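You operate a simulated robot arm through the tools that you are given. There is no shell and no other tool.

You run a simulated robot arm. Do the job below in one go: nothing can be reset, and whatever is moved stays where it is left.

Task
Take the block out of the jig, lock the empty slide in the machine and shut the guard.
Fine: the block goes in the yellow frame; red lever left open; the jig stays locked; the other oval blocks stay.

The check looks at the end state, three seconds after you hand in, the way a careful person would. Anything else that was tipped, shoved, dropped, spilled or broken makes it a failure.

Robot
A 6-joint arm with a two-finger gripper, fixed in place. Base frame: the origin is at the foot of the arm, x ahead of it, y to its left, z up; the work surface is at about z = 85. Readings come in cm, degrees, newtons and seconds.
With the tool pointing down near the work surface it reaches from about 14 to 68 cm from the base axis. Its first joint turns from -66.0 to 66.0 degrees. Payload 2.45 kg.
Tool frame: the origin (TCP) lies between the finger pads and is the grasp point; the fingertips stand 3 cm ahead of it; z points along the fingers, y is the line along which they close. Largest opening 10.6 cm; the body of the gripper starts 7.9 cm behind the TCP.
Orientation is that of the tool frame in the base frame, as a unit quaternion [w, x, y, z]. With the fingers straight down and closing along the base's y, the tool's x points along the base's -x, its y along +y and its z along -z.

Tools
- The arm moves only by the tool apply_moves. Its argument "commands" is a list of rows, each a list of 2 entries, a list of its own where there are three numbers: the shift along the tool's x, y, z in cm, then the turn, a rotation vector about the tool's x, y, z in degrees. In form: [[[dx, dy, dz], [ax, ay, az]], ...]. A call has 1 to 20 rows; each row is the pose to reach, as a shift and turn from the pose commanded when the call began, along the tool's axes at that moment. "fingers" is the finger opening in cm, from 0 to 10.6, set as the call begins (left out, the last holds). Rows are played at 5 a second. More than 5 cm and 8.6 degrees between two rows, or a gripper value outside its range, and nothing of the call is played. A pose out of reach is approached as far as the arm can. The call stops where the force on the tool passes 50 N (or 10 N more than at its start, if that is more) or the arm is blocked; 0.2 s more then pass. Each finger travels about 15.3 cm/s and halts on what it meets, pressing with about 32 N; the grip force reading is that of the motor and also rises with nothing between the fingers. The clock runs only during rows and for 0.2 s after the last one: add rows that repeat a pose to give the fingers time. It gives the time, the measured TCP pose, the force on the tool (base axes), the opening and the grip force at its end, in the units of the frame above (readings bear some noise), with the torque about the TCP (base axes, N m) and any sound that the robot's microphone picked up.
- Cameras (640 x 400 px; columns grow to the right, rows downward): "scene" is fixed at [6.74, 42.4, 140.36]; the picture's right is [-0.62, -0.78, 0.00], its down [-0.45, 0.36, -0.82] and it looks along [0.64, -0.51, -0.58] (base axes); focal length 232 px, centre (320, 200). "wrist" rides on the gripper at [7.6, -0.2, -10.6] in the tool frame; the picture's right is [0.02, 1.00, 0.00], its down [-0.78, 0.02, -0.62] and it looks along [-0.62, 0.01, 0.78] (tool axes); focal length 247 px, centre (320, 200).
- snapshot(camera): a new picture of that camera. It takes no simulated time.
- pixel_to_xyz(camera, pixels): for up to 12 pixels [column, row] of the newest picture of that camera ("zoom" is the newest enlarged one), the place [x, y, z] in the base frame of the surface seen there, good to about 0.2 cm. It takes no simulated time.
- close_up(camera, box): a new picture of the part [left, top, right, bottom] of that camera's present view, enlarged. It takes no simulated time.
- hand_in(): hands the job in; it is judged then, once.

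Unless the task says otherwise, let go and move clear before handing in.

The tools are called as a command line: name --argument value ..., lists and objects as JSON in quotes. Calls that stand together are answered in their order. apply_moves: Moves the arm, as the interface text tells. Its arguments: {"type":"object","properties":{"commands":{"type":"array"},"fingers":{"type":"number"}},"required":["commands"]} The other tools are called the same way: snapshot (camera) takes a picture; pixel_to_xyz (camera, pixels) gives the place of the surface under pixels of a picture; close_up (camera, box) takes an enlarged picture of a part of a camera's view; hand_in () hands the job in.

At the start:

```text
time_s: 0.0
tcp_pos: [38.58, 5.25, 127.37]
ee_rot: [0.0, 0.001, 1.0, 0.0]
wrist_force: [-0.6, 0.7, -0.7]
wrist_torque: [-0.01, 0.01, 0.0]
width: 10.6
finger_force: 0.1
```

scene: 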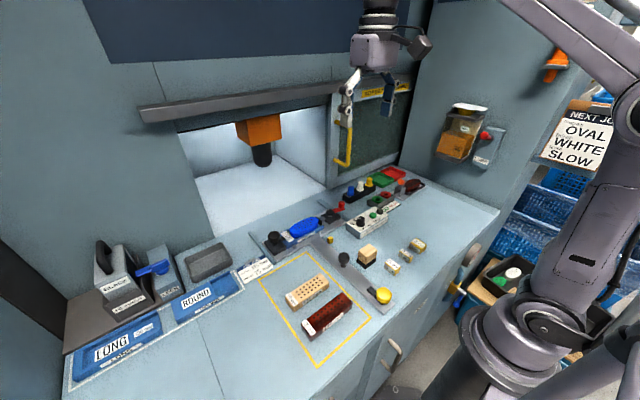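
wrist: 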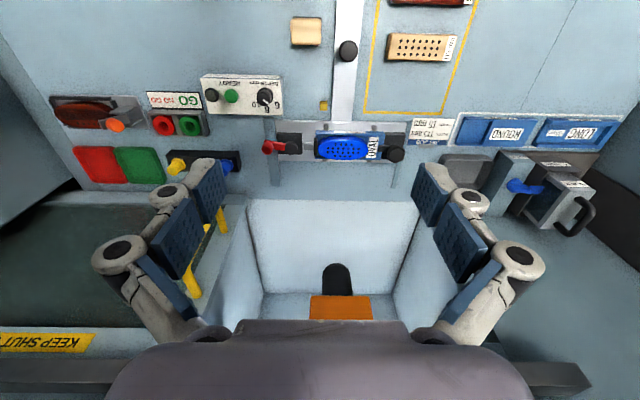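

The scene shows a machine opening with a sliding guard (yellow handle near 345,145), a slide with a blue oval block near (300,230), and a yellow frame with two blocks. I'll take enlarged views to understand the mechanism.

close_up --camera "scene" --box '[230, 160, 430, 285]'

close_up --camera "wrist" --box '[220, 60, 480, 222]'

close_up --camera "scene" --box '[130, 60, 450, 260]'

close_up --camera "wrist" --box '[30, 60, 300, 230]'

```text
3.20 times, centred on (330, 222) of scene
```

zoom: 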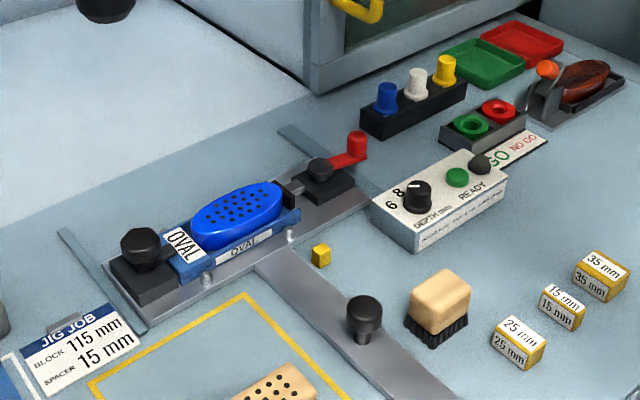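

```text
2.46 times, centred on (350, 141) of wrist
```

zoom: 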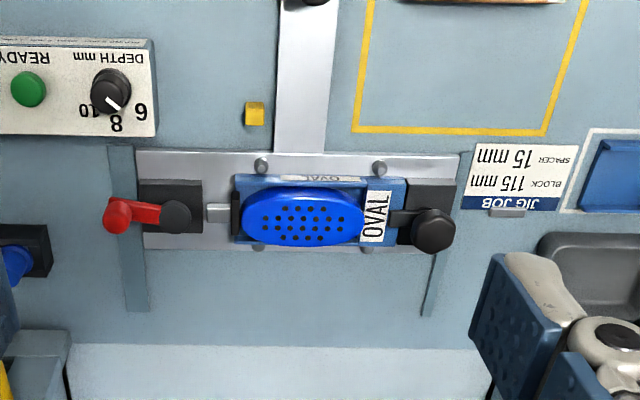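

```text
2.00 times, centred on (290, 160) of scene
```

zoom: 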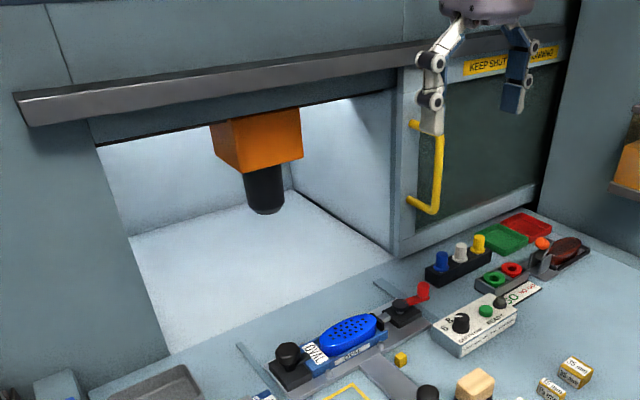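

```text
2.35 times, centred on (165, 145) of wrist
```

zoom: 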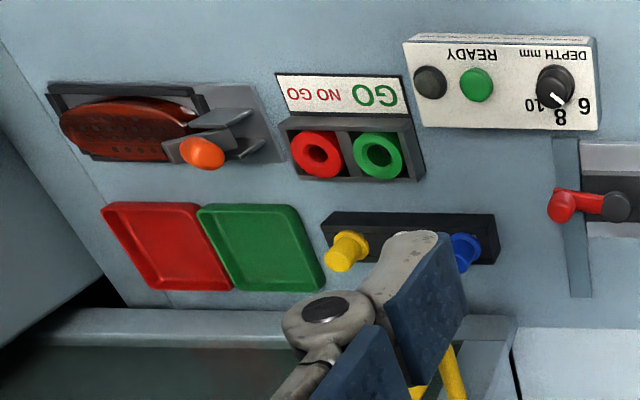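

The blue oval block (zoom 300,215) sits in the OVAL jig on the slide, between a red lever plunger (left in wrist view) and a black knob (right). I'll measure the key places.

snapshot --camera "wrist"

pixel_to_xyz --camera "wrist" --pixels '[[268, 147], [291, 143], [322, 148], [342, 148], [366, 148], [395, 154], [347, 51], [323, 105], [405, 140], [277, 160], [397, 180], [300, 135]]'

snapshot --camera "scene"

pixel_to_xyz --camera "scene" --pixels '[[341, 206], [330, 213], [304, 227], [287, 236], [273, 238], [344, 258], [385, 296], [330, 240], [346, 145], [338, 164], [350, 90], [263, 155]]'

pixel_to_xyz --camera "scene" --pixels '[[260, 280], [311, 253], [371, 320], [318, 367], [306, 291], [327, 313], [335, 185], [410, 80], [145, 115], [200, 240], [190, 160], [328, 110]]'

```text
taken
```

wrist: 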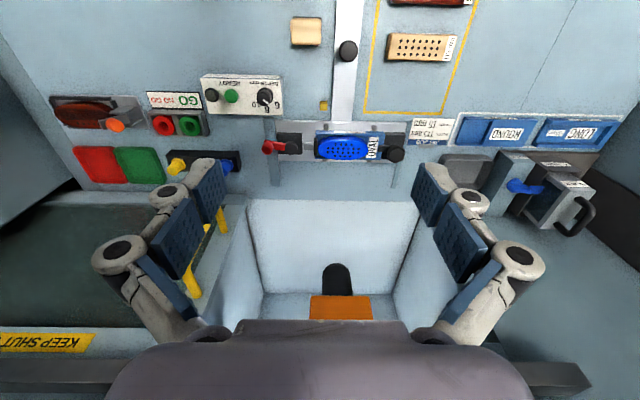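

```text
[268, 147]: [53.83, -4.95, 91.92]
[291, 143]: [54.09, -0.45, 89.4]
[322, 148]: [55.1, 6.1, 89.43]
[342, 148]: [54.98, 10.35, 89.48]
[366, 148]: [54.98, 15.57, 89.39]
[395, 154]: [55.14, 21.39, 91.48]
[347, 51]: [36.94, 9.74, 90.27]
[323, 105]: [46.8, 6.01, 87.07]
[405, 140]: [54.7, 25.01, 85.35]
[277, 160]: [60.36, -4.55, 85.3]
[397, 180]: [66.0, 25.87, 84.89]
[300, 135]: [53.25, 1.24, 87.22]
```

```text
taken
```

scene: 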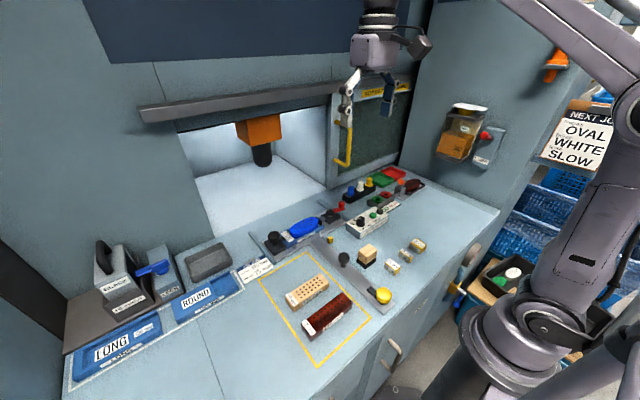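

```text
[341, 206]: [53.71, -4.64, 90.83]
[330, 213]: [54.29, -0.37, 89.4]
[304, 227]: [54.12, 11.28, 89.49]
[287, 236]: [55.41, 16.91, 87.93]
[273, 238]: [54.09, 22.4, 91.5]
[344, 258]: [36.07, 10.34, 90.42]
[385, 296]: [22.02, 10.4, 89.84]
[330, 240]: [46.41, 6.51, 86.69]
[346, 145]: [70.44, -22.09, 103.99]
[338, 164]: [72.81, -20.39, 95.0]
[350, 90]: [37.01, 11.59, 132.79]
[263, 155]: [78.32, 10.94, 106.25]
```

```text
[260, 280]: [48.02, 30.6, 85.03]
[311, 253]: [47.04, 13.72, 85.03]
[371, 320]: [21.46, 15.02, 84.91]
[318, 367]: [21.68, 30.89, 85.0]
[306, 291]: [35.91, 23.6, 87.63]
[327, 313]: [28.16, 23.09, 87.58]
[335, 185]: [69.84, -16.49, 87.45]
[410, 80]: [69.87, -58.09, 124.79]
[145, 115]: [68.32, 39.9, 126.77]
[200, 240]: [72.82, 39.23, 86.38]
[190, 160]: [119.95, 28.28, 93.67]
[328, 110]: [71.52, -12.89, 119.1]
```

The slide tongue runs along y≈10 to a black knob at (344,258) and there's a yellow round thing at (383,296). I'll enlarge these and the guard.

close_up --camera "scene" --box '[310, 225, 430, 320]'

close_up --camera "scene" --box '[240, 190, 350, 260]'

close_up --camera "scene" --box '[310, 70, 430, 200]'

close_up --camera "scene" --box '[160, 90, 350, 220]'

close_up --camera "scene" --box '[430, 90, 510, 180]'

close_up --camera "wrist" --box '[240, 0, 480, 130]'

```text
4.21 times, centred on (370, 272) of scene
```

zoom: 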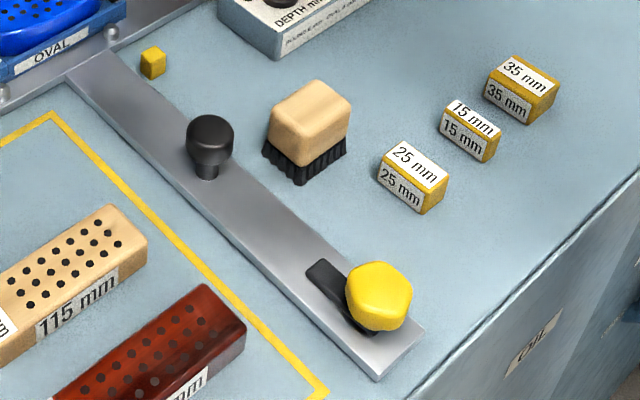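

```text
5.71 times, centred on (295, 225) of scene
```

zoom: 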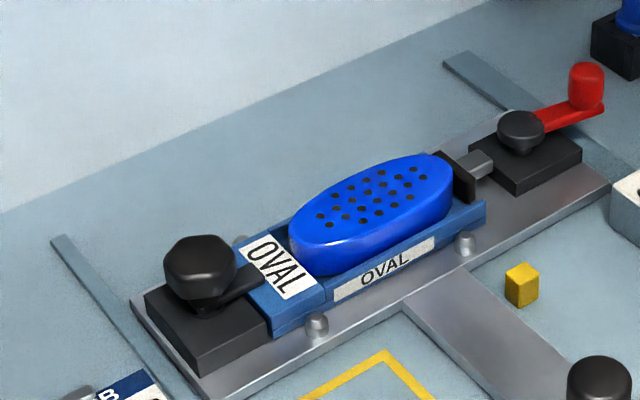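

```text
3.08 times, centred on (370, 135) of scene
```

zoom: 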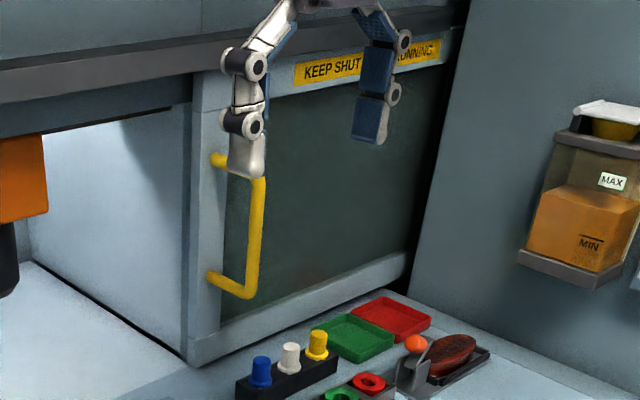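

```text
3.08 times, centred on (255, 155) of scene
```

zoom: 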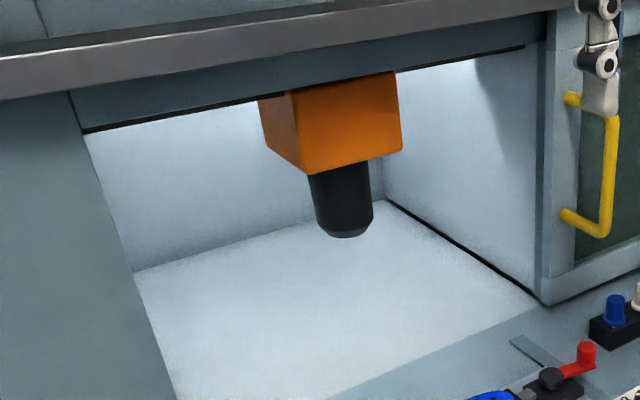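

```text
4.44 times, centred on (470, 135) of scene
```

zoom: 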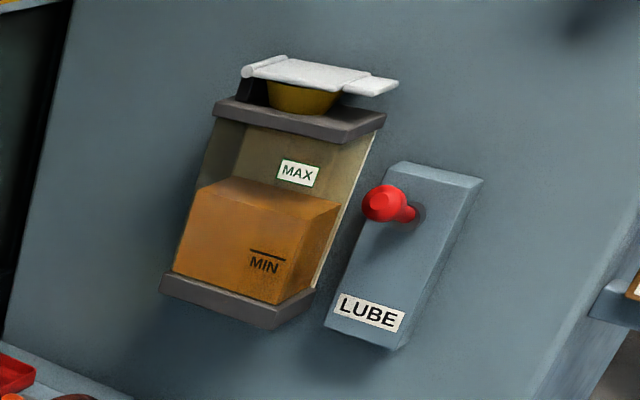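

```text
2.67 times, centred on (360, 65) of wrist
```

zoom: 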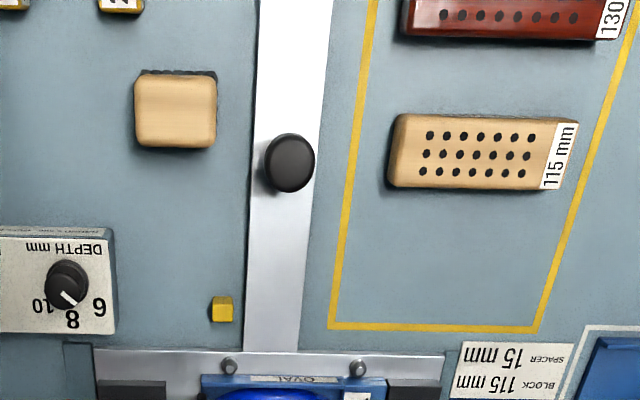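

The yellow-knobbed latch at the tail of the tongue (zoom 375,300) looks like the slide lock, and the small yellow cube at (330,240) its mark on the bench. I'll go down above the jig for a closer look at the red lever and clamp pad.

apply_moves --commands '[[[-2, -1, 3.5], [0, 0, 0]], [[-4, -2, 7], [0, 0, 0]], [[-6, -3, 10.5], [0, 0, 0]], [[-8, -4, 14], [0, 0, 0]], [[-10, -4.5, 17.5], [0, 0, 0]], [[-10, -4.5, 19], [0, 0, 0]], [[-10, -4.5, 19], [0, 0, 0]]]'

snapshot --camera "wrist"

close_up --camera "wrist" --box '[200, 60, 480, 235]'

```text
time_s: 1.6
tcp_pos: [48.37, 0.78, 108.4]
ee_rot: [0.0, 0.0, 1.0, 0.0]
wrist_force: [-0.7, -0.7, -0.6]
wrist_torque: [0.02, 0.01, -0.01]
width: 10.58
finger_force: 0.0
```

```text
taken
```

wrist: 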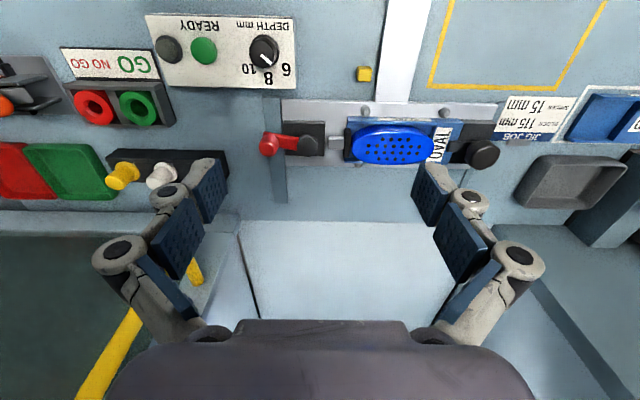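

```text
2.29 times, centred on (340, 148) of wrist
```

zoom: 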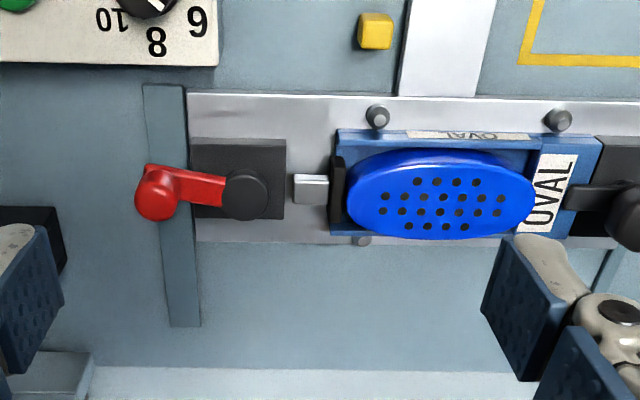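

The lever knob is at zoom (155,193), with its pivot at (243,195) and the pad against the block at (337,195). I'll measure block, jig walls and lever closely.

close_up --camera "wrist" --box '[250, 95, 410, 195]'

pixel_to_xyz --camera "zoom" --pixels '[[75, 195], [75, 215], [120, 185], [205, 200], [205, 130], [300, 180], [365, 200], [400, 200], [500, 135], [500, 145], [500, 260], [380, 195]]'

close_up --camera "scene" --box '[280, 195, 350, 240]'

```text
4.00 times, centred on (330, 145) of wrist
```

zoom: 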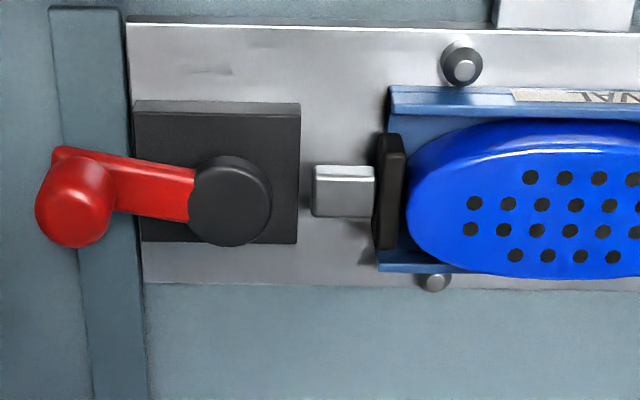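

```text
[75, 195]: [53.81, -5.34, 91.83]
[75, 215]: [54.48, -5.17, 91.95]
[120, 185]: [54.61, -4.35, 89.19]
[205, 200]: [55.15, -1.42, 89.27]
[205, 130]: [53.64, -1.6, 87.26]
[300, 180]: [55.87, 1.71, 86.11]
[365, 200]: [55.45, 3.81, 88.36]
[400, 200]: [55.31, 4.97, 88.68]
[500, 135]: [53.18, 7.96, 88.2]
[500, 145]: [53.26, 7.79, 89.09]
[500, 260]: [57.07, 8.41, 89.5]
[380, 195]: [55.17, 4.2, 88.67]
```

```text
8.89 times, centred on (315, 218) of scene
```

zoom: 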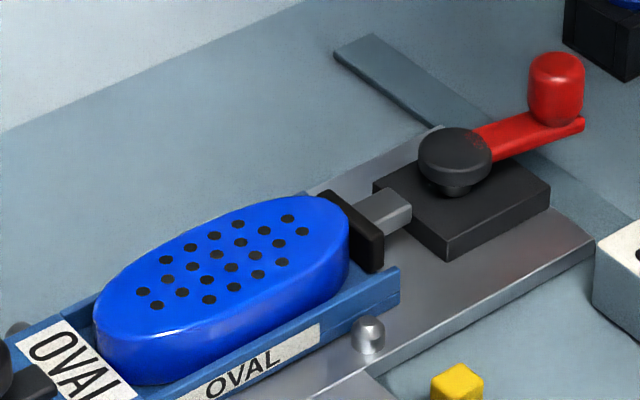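

The pad touches the block end (y≈5), so the red lever looks clamped, pointing along -y. I'll fix the exact centres of red knob and pivot from the scene zoom before gripping it.

pixel_to_xyz --camera "zoom" --pixels '[[558, 62], [540, 90], [575, 90], [556, 110], [455, 140], [425, 150], [485, 150], [505, 140], [460, 375], [350, 45], [600, 30], [620, 250]]'

close_up --camera "scene" --box '[325, 165, 405, 215]'

pixel_to_xyz --camera "zoom" --pixels '[[200, 140], [290, 90], [370, 50], [100, 300]]'

```text
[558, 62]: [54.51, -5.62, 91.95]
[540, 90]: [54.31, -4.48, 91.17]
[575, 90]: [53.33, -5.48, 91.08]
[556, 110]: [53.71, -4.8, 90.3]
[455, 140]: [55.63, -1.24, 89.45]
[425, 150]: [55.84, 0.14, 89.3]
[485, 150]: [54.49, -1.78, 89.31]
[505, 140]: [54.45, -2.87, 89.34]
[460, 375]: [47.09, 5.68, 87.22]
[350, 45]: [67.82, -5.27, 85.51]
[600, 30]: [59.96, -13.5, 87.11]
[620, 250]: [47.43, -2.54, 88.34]
```

```text
8.00 times, centred on (365, 190) of scene
```

zoom: 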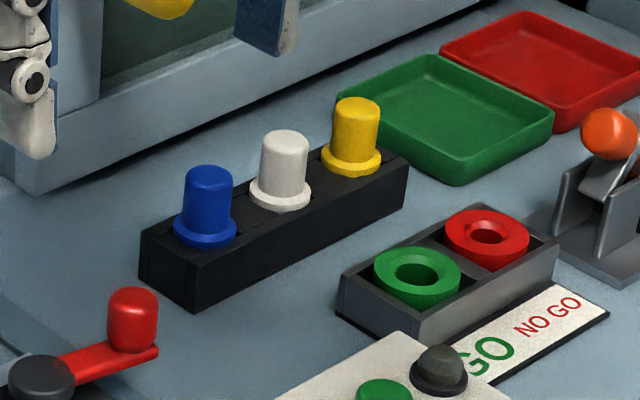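

```text
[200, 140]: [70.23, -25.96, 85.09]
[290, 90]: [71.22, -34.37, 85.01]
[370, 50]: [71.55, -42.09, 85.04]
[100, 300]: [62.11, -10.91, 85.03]
```

The red knob centre is about (54.3,-5.2) with top z≈92, the pivot near (55,-0.7). I'll turn the gripper -90° about its axis so the fingers close along x, and hover over the knob.

apply_moves --commands '[[[-0.5, -0.5, 0.5], [0, 0, -8.2]], [[-1, -1, 1], [0, 0, -16.4]], [[-1.5, -1.5, 1.5], [0, 0, -24.6]], [[-2, -2, 2], [0, 0, -32.8]], [[-2.5, -2.5, 3], [0, 0, -41]], [[-3, -3, 4], [0, 0, -49.2]], [[-3.5, -3.5, 5], [0, 0, -57.4]], [[-4, -4, 6], [0, 0, -65.6]], [[-4.5, -4.5, 7], [0, 0, -73.8]], [[-5.2, -5.2, 8], [0, 0, -82]], [[-5.72, -5.95, 8.4], [0, 0, -90]], [[-5.72, -5.95, 8.4], [0, 0, -90]], [[-5.72, -5.95, 8.4], [0, 0, -90]]]' --fingers 4.5

snapshot --camera "wrist"

snapshot --camera "scene"

```text
time_s: 4.4
tcp_pos: [54.14, -5.29, 99.77]
ee_rot: [0.0, -0.707, 0.708, 0.0]
wrist_force: [0.8, -0.7, -0.1]
wrist_torque: [-0.01, 0.0, -0.02]
width: 4.52
finger_force: 0.1
```

```text
taken
```

wrist: 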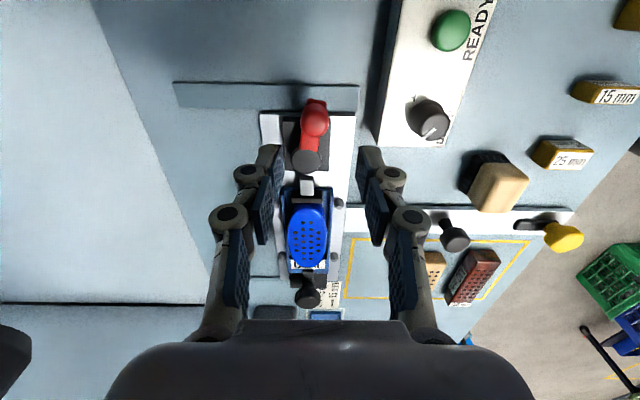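

```text
taken
```

scene: 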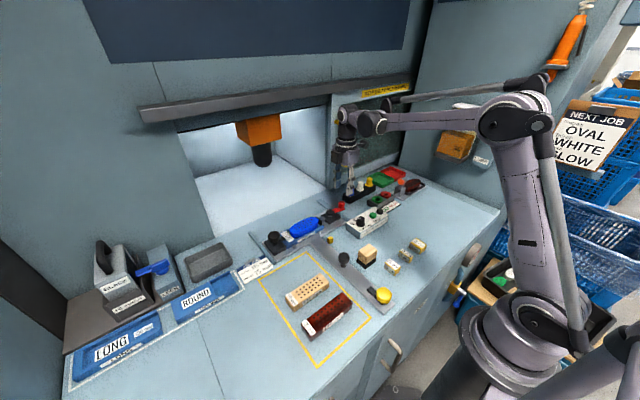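

The gripper is turned and the red knob appears at wrist (314,118), close to midway between the fingers. I'll measure it from here.

close_up --camera "wrist" --box '[250, 80, 390, 168]'

pixel_to_xyz --camera "wrist" --pixels '[[302, 118], [308, 118], [314, 118], [320, 118], [326, 118], [315, 104], [314, 128], [294, 158], [307, 158], [320, 158], [307, 168], [307, 188]]'

```text
4.55 times, centred on (320, 124) of wrist
```

zoom: 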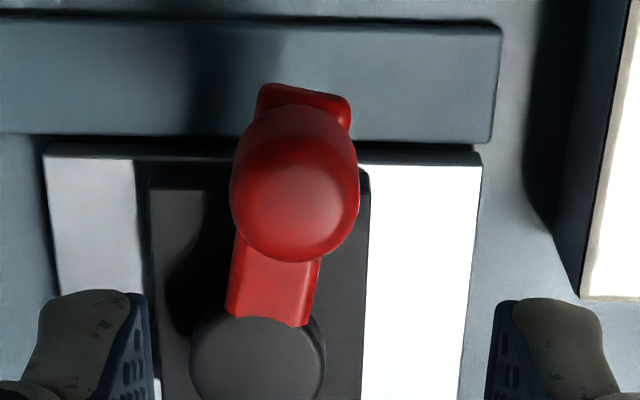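

```text
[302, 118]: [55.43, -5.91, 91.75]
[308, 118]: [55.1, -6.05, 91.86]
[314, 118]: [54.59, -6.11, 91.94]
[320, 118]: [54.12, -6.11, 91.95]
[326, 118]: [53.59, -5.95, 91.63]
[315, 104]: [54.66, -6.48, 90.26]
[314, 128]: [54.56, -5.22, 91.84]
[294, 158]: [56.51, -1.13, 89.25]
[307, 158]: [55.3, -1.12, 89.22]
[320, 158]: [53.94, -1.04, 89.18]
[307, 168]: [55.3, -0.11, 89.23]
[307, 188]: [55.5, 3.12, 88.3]
```

The knob centre is about (54.55,-5.6), pivot about (55.25,-0.9). I'll descend so the tips sit just above the lever arm, then close on the knob.

apply_moves --commands '[[[0.4, -0.3, 2], [0, 0, 0]], [[0.4, -0.3, 4], [0, 0, 0]], [[0.4, -0.3, 5.5], [0, 0, 0]], [[0.4, -0.3, 6.3], [0, 0, 0]], [[0.4, -0.3, 6.8], [0, 0, 0]], [[0.4, -0.3, 6.8], [0, 0, 0]]]'

close_up --camera "wrist" --box '[220, 60, 420, 185]'

close_up --camera "scene" --box '[280, 150, 400, 225]'

```text
time_s: 5.8
tcp_pos: [54.5, -5.66, 93.09]
ee_rot: [0.0, 0.707, -0.707, 0.0]
wrist_force: [0.4, 0.3, -0.5]
wrist_torque: [0.0, 0.01, 0.04]
width: 4.51
finger_force: 0.1
```

```text
3.20 times, centred on (320, 122) of wrist
```

zoom: 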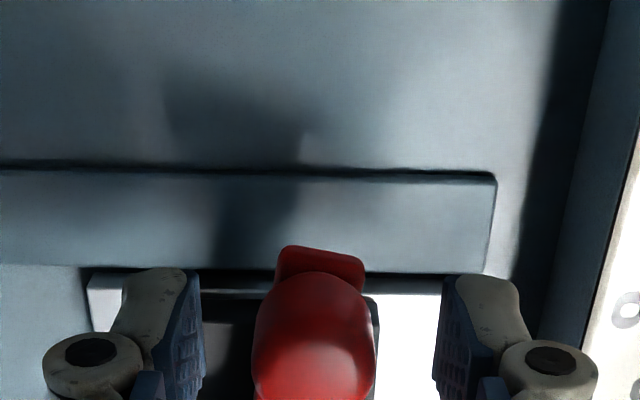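

```text
5.33 times, centred on (340, 188) of scene
```

zoom: 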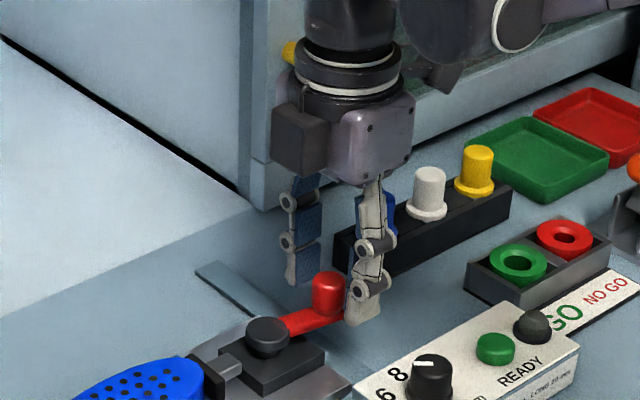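

The fingers straddle the red knob (zoom 325,290) cleanly. I'll close on it and try a small pull toward -x along the lever's arc.

apply_moves --commands '[[[0, 0, 0], [0, 0, 0]], [[0, 0, 0], [0, 0, 0]], [[0, 0, 0], [0, 0, 0]]]' --fingers 1.4

apply_moves --commands '[[[0, 0.3, 0], [0, 0, 4]], [[0, 0.6, 0], [0, 0, 7]], [[-0.05, 0.9, 0], [0, 0, 10]]]'

close_up --camera "scene" --box '[270, 160, 390, 235]'

```text
time_s: 6.6
tcp_pos: [54.52, -5.63, 93.04]
ee_rot: [0.0, 0.707, -0.707, 0.001]
wrist_force: [0.5, -0.3, 4.8]
wrist_torque: [-0.04, -0.01, -0.06]
width: 2.18
finger_force: 44.9
```

```text
time_s: 7.4
tcp_pos: [53.75, -5.39, 93.11]
ee_rot: [0.002, -0.643, 0.766, 0.001]
wrist_force: [11.9, 12.0, 12.6]
wrist_torque: [-0.28, -0.22, -0.32]
width: 2.19
finger_force: 44.9
```

```text
5.33 times, centred on (330, 198) of scene
```

zoom: 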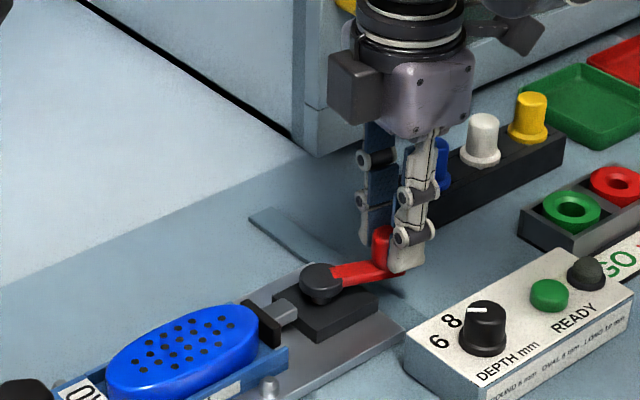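

The lever is following: the knob moved ~0.8 cm along the expected arc with ~17 N. I'll continue the arc another ~32° and look.

apply_moves --commands '[[[-0.295, 0.631, 0], [0, 0, 8]], [[-0.531, 1.252, 0], [0, 0, 16]], [[-0.844, 1.835, 0], [0, 0, 24]], [[-1.237, 2.372, 0], [0, 0, 32]]]'

close_up --camera "scene" --box '[270, 160, 390, 235]'

```text
time_s: 8.4
tcp_pos: [51.62, -3.85, 93.07]
ee_rot: [0.002, -0.406, 0.914, 0.001]
wrist_force: [16.6, 17.8, 18.6]
wrist_torque: [0.13, -0.02, 0.15]
width: 2.17
finger_force: 45.7
```

```text
5.33 times, centred on (330, 198) of scene
```

zoom: 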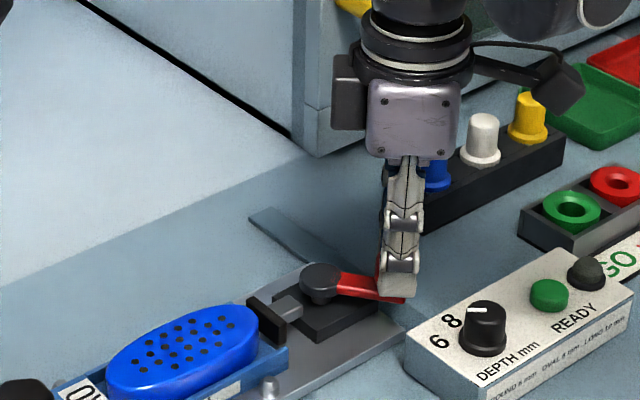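

The pad has retracted from the block (zoom gap at 257,315). I'll continue the arc to the lever's open end.

apply_moves --commands '[[[-0.147, 0.643, 0], [0, 0, 8]], [[-0.378, 1.269, 0], [0, 0, 16]], [[-0.691, 1.847, 0], [0, 0, 24]], [[-1.087, 2.379, 0], [0, 0, 32]]]'

close_up --camera "scene" --box '[270, 160, 390, 235]'

```text
time_s: 9.4
tcp_pos: [50.57, -1.61, 93.04]
ee_rot: [0.002, -0.137, 0.991, -0.001]
wrist_force: [19.1, 8.7, -4.1]
wrist_torque: [0.1, -0.07, 0.27]
width: 2.19
finger_force: 45.1
```

```text
5.33 times, centred on (330, 198) of scene
```

zoom: 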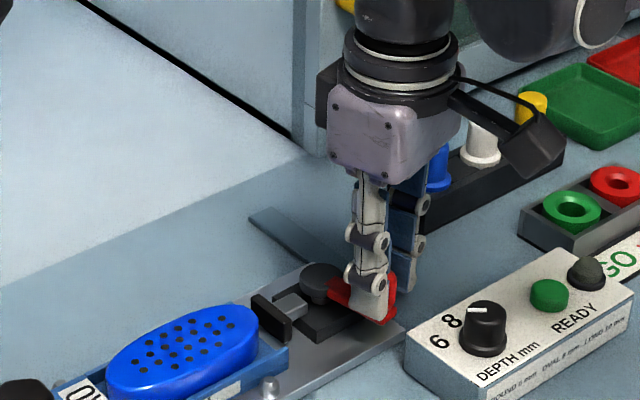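

The pad is well back now. I'll push a little further to reach the lever's end stop, watching the force.

apply_moves --commands '[[[-0.06, 0.32, 0], [0, 0, 4]], [[-0.144, 0.645, 0], [0, 0, 8]], [[-0.25, 0.96, 0], [0, 0, 12]], [[-0.374, 1.266, 0], [0, 0, 16]]]'

close_up --camera "scene" --box '[270, 160, 390, 235]'

```text
time_s: 10.4
tcp_pos: [50.38, -0.76, 93.1]
ee_rot: [-0.001, 0.004, 1.0, -0.004]
wrist_force: [3.3, -18.5, 6.6]
wrist_torque: [-0.51, -0.29, 0.19]
width: 2.17
finger_force: 44.6
```

```text
5.33 times, centred on (330, 198) of scene
```

zoom: 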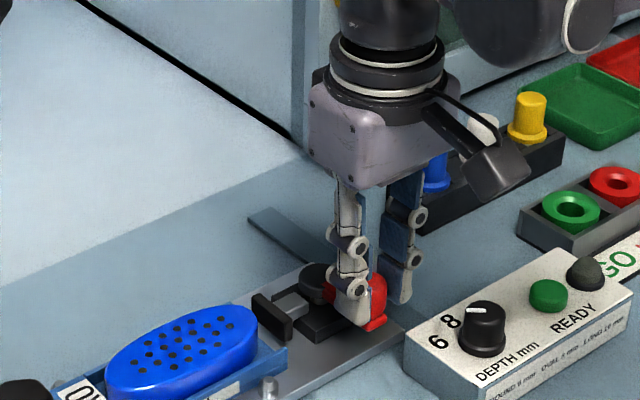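

The lever stopped at pointing straight toward -x (commanded y=-0.2, measured -0.76, force -18 N), so it's fully open. I'll relax, open the fingers and lift.

apply_moves --commands '[[[0, -0.5, 0], [0, 0, 0]], [[0, -0.5, 0], [0, 0, 0]]]'

apply_moves --commands '[[[0, 0, 0], [0, 0, 0]], [[0, 0, 0], [0, 0, 0]], [[0, 0, -1.5], [0, 0, 0]], [[0, 0, -4], [0, 0, 0]], [[0, 0, -8], [0, 0, 0]], [[0, 0, -12], [0, 0, 0]], [[0, 0, -12], [0, 0, 0]]]' --fingers 4.0

snapshot --camera "wrist"

close_up --camera "scene" --box '[240, 180, 380, 265]'

```text
time_s: 11.0
tcp_pos: [50.39, -0.82, 92.99]
ee_rot: [-0.001, 0.002, 1.0, 0.0]
wrist_force: [-0.1, -10.6, 12.5]
wrist_torque: [-0.39, 0.45, -0.06]
width: 2.18
finger_force: 45.3
```

```text
time_s: 12.6
tcp_pos: [50.33, -1.02, 105.22]
ee_rot: [0.0, 0.0, 1.0, -0.001]
wrist_force: [0.3, 0.8, 0.6]
wrist_torque: [0.01, 0.01, 0.03]
width: 4.01
finger_force: 0.0
```

```text
taken
```

wrist: 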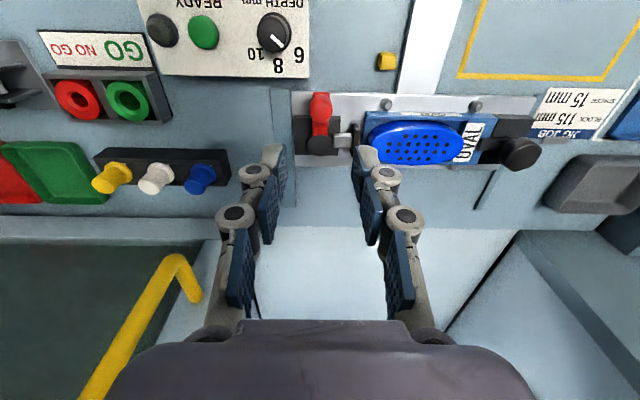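

```text
4.57 times, centred on (310, 222) of scene
```

zoom: 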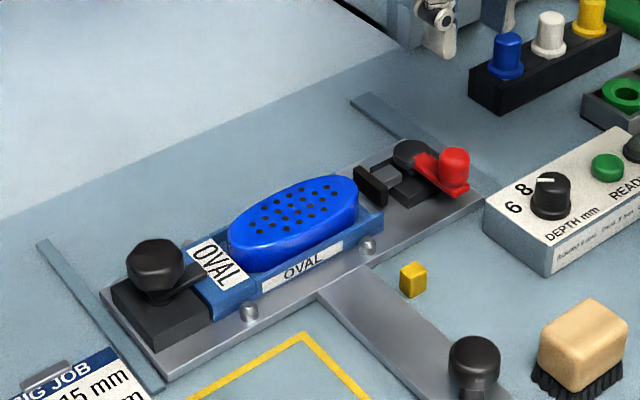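

The lever is open and pad retracted. I'll measure the block's sides and jig wall heights for the grasp.

close_up --camera "scene" --box '[270, 205, 340, 250]'

pixel_to_xyz --camera "zoom" --pixels '[[220, 150], [290, 190], [295, 215], [300, 235], [305, 250], [310, 260], [315, 275], [290, 110], [110, 230], [100, 240], [365, 145], [385, 130]]'

close_up --camera "wrist" --box '[320, 85, 500, 185]'

pixel_to_xyz --camera "zoom" --pixels '[[340, 110], [340, 125], [340, 135], [340, 148], [340, 165], [340, 270], [340, 280], [340, 290], [340, 300], [170, 210], [510, 210], [340, 100]]'

```text
8.89 times, centred on (305, 228) of scene
```

zoom: 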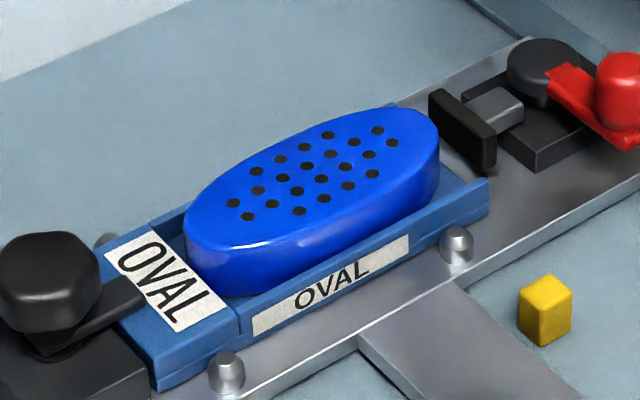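

```text
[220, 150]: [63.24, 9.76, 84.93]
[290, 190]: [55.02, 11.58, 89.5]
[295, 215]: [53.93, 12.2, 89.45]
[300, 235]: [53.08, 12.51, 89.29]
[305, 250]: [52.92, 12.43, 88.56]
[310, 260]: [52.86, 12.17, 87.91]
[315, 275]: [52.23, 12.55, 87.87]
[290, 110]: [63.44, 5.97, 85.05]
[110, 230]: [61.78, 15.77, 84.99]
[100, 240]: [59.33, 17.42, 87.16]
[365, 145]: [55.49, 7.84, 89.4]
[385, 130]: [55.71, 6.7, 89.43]
```

```text
3.56 times, centred on (410, 135) of wrist
```

zoom: 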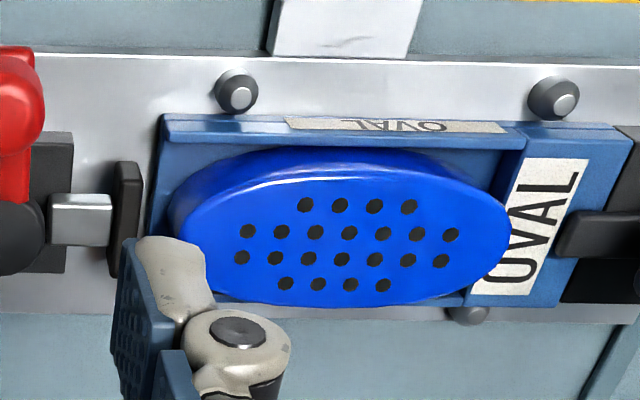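

```text
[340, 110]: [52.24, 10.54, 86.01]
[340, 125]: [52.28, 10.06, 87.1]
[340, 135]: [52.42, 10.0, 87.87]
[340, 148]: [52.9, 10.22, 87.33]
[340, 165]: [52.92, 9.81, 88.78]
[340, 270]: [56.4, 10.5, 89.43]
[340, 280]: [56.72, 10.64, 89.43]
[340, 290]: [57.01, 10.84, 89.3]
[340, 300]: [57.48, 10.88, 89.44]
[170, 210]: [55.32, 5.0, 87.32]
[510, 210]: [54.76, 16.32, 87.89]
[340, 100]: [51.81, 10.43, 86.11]
```

Block centre is about (55.15,10.75), width 4.6, top z 89.5, jig wall tops z 87.9. I'll turn the gripper again and hover above the block with 7 cm opening.

apply_moves --commands '[[[0, 1, 0], [0, 0, -8.2]], [[0, 2, 0], [0, 0, -16.4]], [[-0.5, 3, 0], [0, 0, -24.6]], [[-1, 4, 0], [0, 0, -32.8]], [[-1.5, 5, 0], [0, 0, -41]], [[-2, 6.5, 0.5], [0, 0, -49.2]], [[-2.6, 8, 1.5], [0, 0, -57.4]], [[-3.2, 9.5, 3], [0, 0, -65.6]], [[-4, 10.5, 4.5], [0, 0, -73.8]], [[-4.5, 11.5, 5.5], [0, 0, -82]], [[-4.82, 11.77, 6.2], [0, 0, -90]], [[-4.82, 11.77, 6.2], [0, 0, -90]], [[-4.82, 11.77, 6.2], [0, 0, -90]]]' --fingers 7

snapshot --camera "wrist"

snapshot --camera "scene"

```text
time_s: 15.4
tcp_pos: [55.37, 10.99, 98.79]
ee_rot: [0.0, 0.707, -0.707, 0.0]
wrist_force: [0.5, -0.7, 0.7]
wrist_torque: [0.0, -0.01, -0.02]
width: 7.0
finger_force: 0.0
```

```text
taken
```

wrist: 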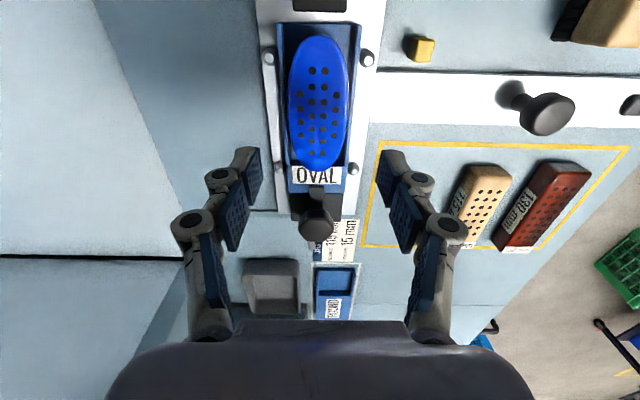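

```text
taken
```

scene: 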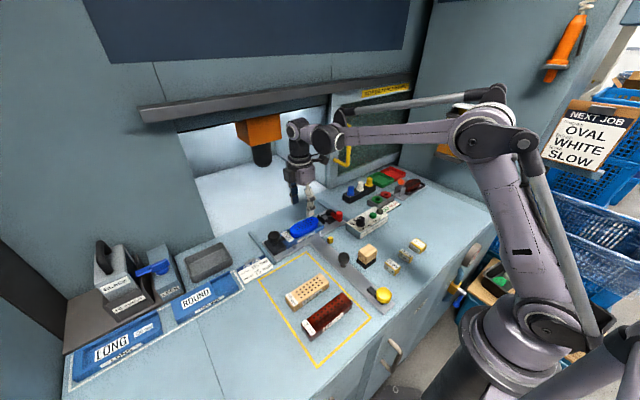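

Gripper is over the block. I'll measure the block sides from this view before descending.

pixel_to_xyz --camera "wrist" --pixels '[[288, 110], [291, 110], [295, 110], [318, 100], [342, 110], [346, 110], [350, 110], [284, 110], [354, 110], [317, 40], [318, 165], [276, 110]]'

close_up --camera "wrist" --box '[240, 20, 400, 120]'

```text
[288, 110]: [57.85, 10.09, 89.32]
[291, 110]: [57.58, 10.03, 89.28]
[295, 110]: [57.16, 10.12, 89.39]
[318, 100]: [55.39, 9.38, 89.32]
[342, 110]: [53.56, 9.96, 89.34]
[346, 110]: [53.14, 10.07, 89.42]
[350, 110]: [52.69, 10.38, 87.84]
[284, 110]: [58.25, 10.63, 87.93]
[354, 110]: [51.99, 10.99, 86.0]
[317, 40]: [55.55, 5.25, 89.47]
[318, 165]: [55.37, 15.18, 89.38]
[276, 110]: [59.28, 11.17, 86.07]
```

```text
4.00 times, centred on (320, 70) of wrist
```

zoom: 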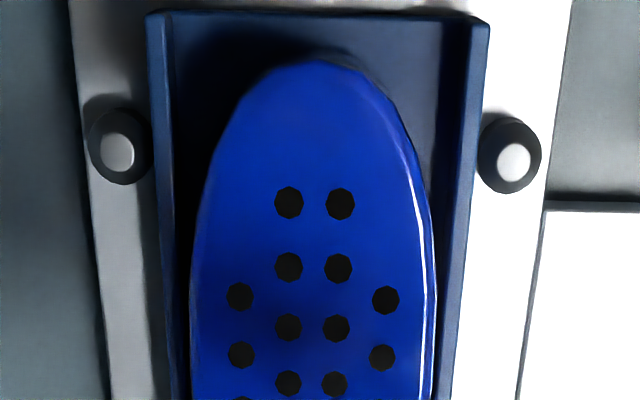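

The block spans x≈52.85–57.9 (centre 55.35), matching the gripper. I'll descend so the tips sit just above the jig walls.

apply_moves --commands '[[[0.3, 0, 2.5], [0, 0, 0]], [[0.3, 0, 5], [0, 0, 0]], [[0.3, 0, 6.5], [0, 0, 0]], [[0.3, 0, 7.2], [0, 0, 0]], [[0.3, 0, 7.45], [0, 0, 0]], [[0.3, 0, 7.45], [0, 0, 0]]]'

close_up --camera "scene" --box '[250, 175, 360, 245]'

snapshot --camera "wrist"

```text
time_s: 16.8
tcp_pos: [55.47, 10.67, 91.46]
ee_rot: [-0.001, -0.707, 0.707, 0.0]
wrist_force: [0.4, 0.6, 0.4]
wrist_torque: [0.02, 0.02, 0.02]
width: 7.0
finger_force: 0.1
```

```text
5.71 times, centred on (305, 210) of scene
```

zoom: 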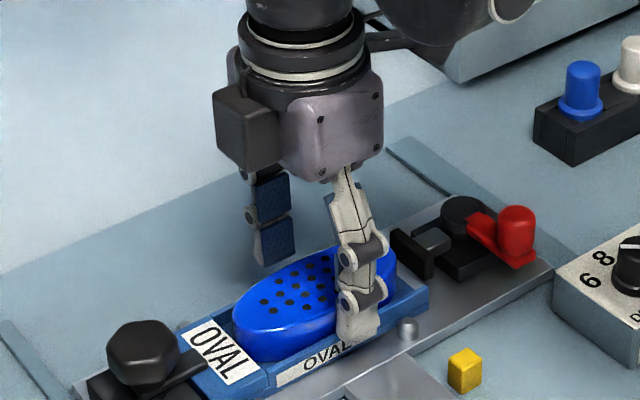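

```text
taken
```

wrist: 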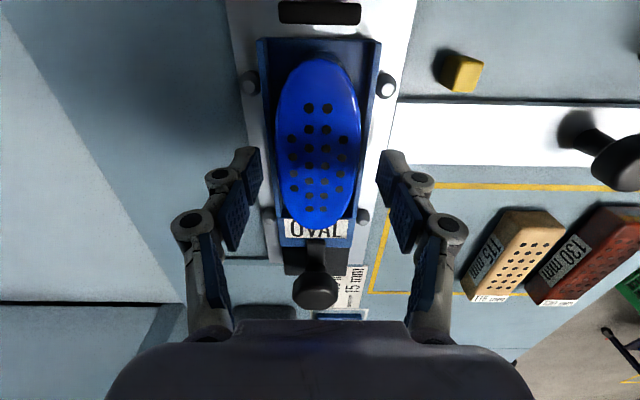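

Fingers straddle the block centrally, tips at ~z 88.5. I'll drop 0.3 more and close.

apply_moves --commands '[[[0, 0.1, 0.3], [0, 0, 0]], [[0, 0.1, 0.3], [0, 0, 0]]]'

apply_moves --commands '[[[0, 0, 0], [0, 0, 0]], [[0, 0, 0], [0, 0, 0]], [[0, 0, 0], [0, 0, 0]], [[0, 0, 0], [0, 0, 0]]]' --fingers 4.2

close_up --camera "scene" --box '[250, 175, 360, 245]'

```text
time_s: 17.4
tcp_pos: [55.33, 10.67, 91.22]
ee_rot: [-0.001, 0.708, -0.706, 0.0]
wrist_force: [-0.8, 0.1, -0.3]
wrist_torque: [-0.01, -0.03, 0.0]
width: 6.98
finger_force: 0.0
```

```text
time_s: 18.4
tcp_pos: [55.15, 10.72, 91.15]
ee_rot: [0.0, -0.707, 0.707, 0.0]
wrist_force: [5.6, -0.5, 7.1]
wrist_torque: [-0.02, -0.14, 0.04]
width: 4.9
finger_force: 32.4
```

```text
5.71 times, centred on (305, 210) of scene
```

zoom: 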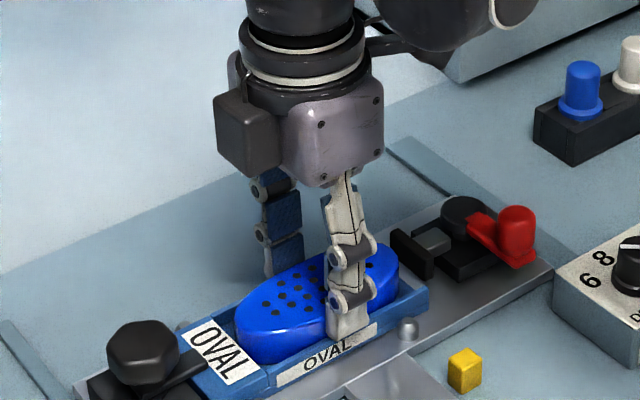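

Gripped at 4.9 cm. I'll lift straight up gently and check the force.

apply_moves --commands '[[[0, 0, -0.5], [0, 0, 0]], [[0, 0, -1.2], [0, 0, 0]], [[0, 0, -2.2], [0, 0, 0]], [[0, 0, -3.5], [0, 0, 0]], [[0, 0, -5], [0, 0, 0]], [[0, 0, -5], [0, 0, 0]]]'

close_up --camera "scene" --box '[240, 150, 370, 245]'

snapshot --camera "wrist"

```text
time_s: 19.8
tcp_pos: [55.26, 10.65, 96.12]
ee_rot: [0.0, 0.707, -0.707, 0.0]
wrist_force: [-0.1, -0.9, -0.5]
wrist_torque: [-0.01, -0.03, -0.01]
width: 4.9
finger_force: 31.7
```

```text
4.21 times, centred on (305, 198) of scene
```

zoom: 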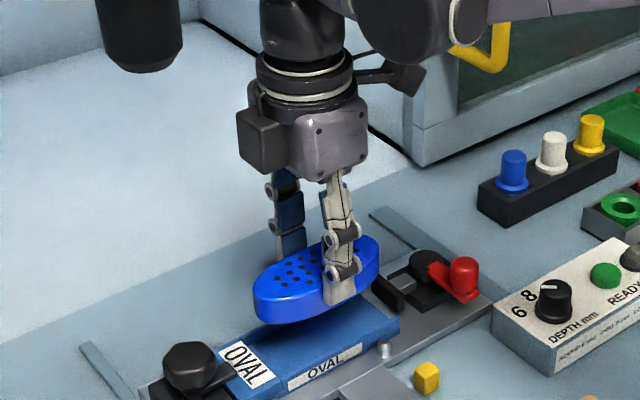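

```text
taken
```

wrist: 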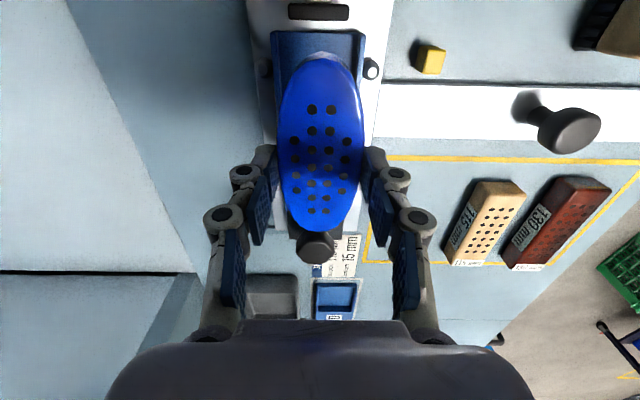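

The block is free and held. I'll measure the frame lines and the wooden block to choose the landing spot.

close_up --camera "scene" --box '[245, 240, 385, 330]'

pixel_to_xyz --camera "zoom" --pixels '[[300, 62], [307, 72], [185, 110], [85, 165], [200, 210], [270, 170], [340, 140], [375, 170], [190, 240], [290, 150], [360, 130], [135, 240]]'

close_up --camera "wrist" --box '[350, 120, 640, 300]'

pixel_to_xyz --camera "wrist" --pixels '[[470, 190], [460, 215], [478, 182], [445, 240], [395, 158], [500, 159], [370, 240], [372, 262], [620, 159], [365, 262], [430, 264], [498, 182]]'

```text
4.44 times, centred on (315, 285) of scene
```

zoom: 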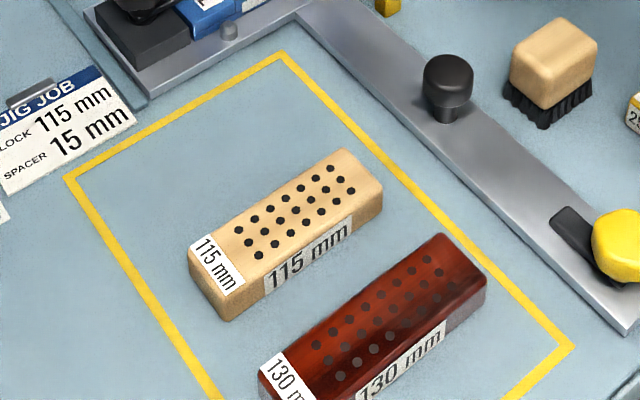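

```text
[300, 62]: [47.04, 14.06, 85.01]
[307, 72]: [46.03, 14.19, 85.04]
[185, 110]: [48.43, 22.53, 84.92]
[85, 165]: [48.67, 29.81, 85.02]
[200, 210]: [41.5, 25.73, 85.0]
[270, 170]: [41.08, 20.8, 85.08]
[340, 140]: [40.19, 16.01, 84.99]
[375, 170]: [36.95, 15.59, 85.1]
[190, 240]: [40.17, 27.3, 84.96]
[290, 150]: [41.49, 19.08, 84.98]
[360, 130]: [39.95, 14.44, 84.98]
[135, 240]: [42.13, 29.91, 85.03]
```

```text
2.21 times, centred on (495, 210) of wrist
```

zoom: 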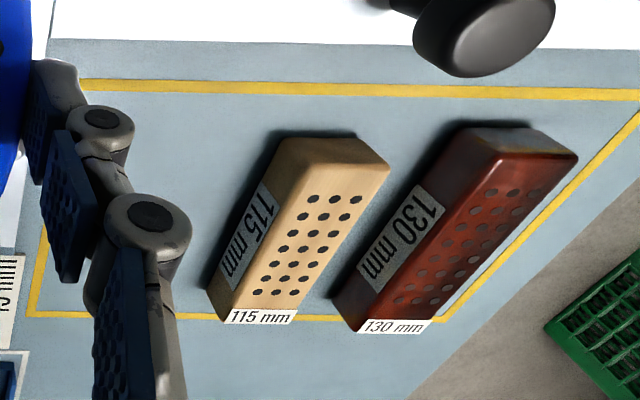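

```text
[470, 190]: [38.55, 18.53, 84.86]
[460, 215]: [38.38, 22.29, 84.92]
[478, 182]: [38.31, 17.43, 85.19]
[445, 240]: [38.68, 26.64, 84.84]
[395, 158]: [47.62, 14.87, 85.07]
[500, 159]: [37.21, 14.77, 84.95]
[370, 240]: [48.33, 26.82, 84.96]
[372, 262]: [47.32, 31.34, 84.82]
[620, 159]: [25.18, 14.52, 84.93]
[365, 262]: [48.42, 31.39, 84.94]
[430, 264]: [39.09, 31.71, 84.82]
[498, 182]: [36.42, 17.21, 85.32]
```

Free space in the frame spans x 38.5–47.9, y 14.5–31; I'll carry the block to (44, 22.6).

apply_moves --commands '[[[0, 0, -1.5], [0, 0, 0]], [[0, 0, -3], [0, 0, 0]], [[-2, 1.9, -3], [0, 0, 0]], [[-4, 3.8, -3], [0, 0, 0]], [[-6, 5.7, -3], [0, 0, 0]], [[-8, 7.6, -3], [0, 0, 0]], [[-10, 9.4, -3], [0, 0, 0]], [[-11.3, 10.7, -3], [0, 0, 0]], [[-11.95, 11.26, -3], [0, 0, 0]], [[-11.95, 11.26, -3], [0, 0, 0]]]'

snapshot --camera "wrist"

close_up --camera "scene" --box '[230, 190, 390, 300]'

```text
time_s: 22.0
tcp_pos: [43.81, 22.64, 99.33]
ee_rot: [0.0, -0.707, 0.708, 0.001]
wrist_force: [0.1, -1.1, -0.3]
wrist_torque: [-0.03, -0.01, -0.02]
width: 4.9
finger_force: 32.3
```

```text
taken
```

wrist: 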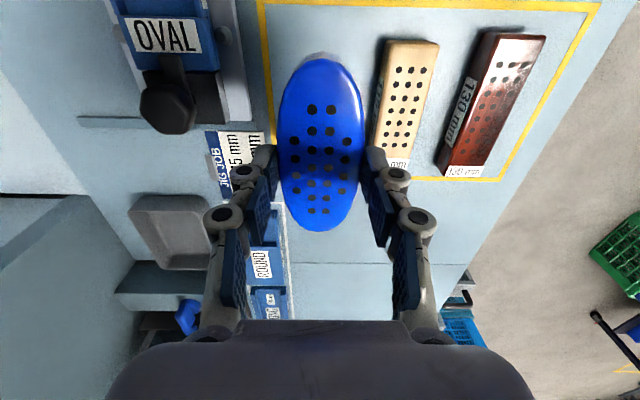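

```text
3.64 times, centred on (310, 245) of scene
```

zoom: 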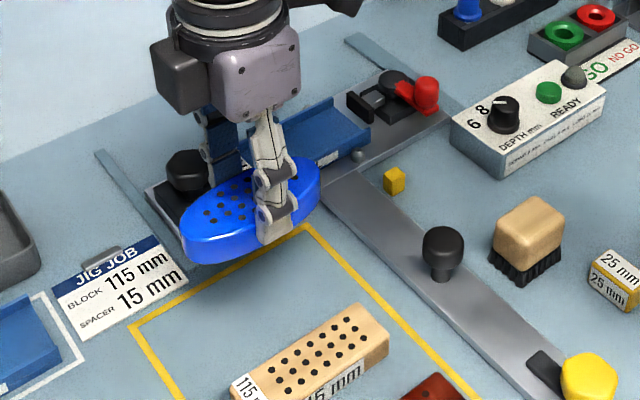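

Holding over the spot. I'll check block tilt and its extents with a few surface points.

pixel_to_xyz --camera "wrist" --pixels '[[321, 70], [321, 120], [318, 175], [318, 220], [300, 150], [345, 150], [321, 58]]'

pixel_to_xyz --camera "zoom" --pixels '[[195, 240], [225, 205], [310, 170], [200, 255], [307, 195]]'

```text
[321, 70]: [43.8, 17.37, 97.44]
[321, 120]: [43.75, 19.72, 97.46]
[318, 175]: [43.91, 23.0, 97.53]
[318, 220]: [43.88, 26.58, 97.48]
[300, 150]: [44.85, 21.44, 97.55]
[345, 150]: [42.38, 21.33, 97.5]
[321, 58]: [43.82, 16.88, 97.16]
```

```text
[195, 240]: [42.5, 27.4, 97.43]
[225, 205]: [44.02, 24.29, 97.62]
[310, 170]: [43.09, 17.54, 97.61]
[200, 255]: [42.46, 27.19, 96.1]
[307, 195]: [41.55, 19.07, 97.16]
```

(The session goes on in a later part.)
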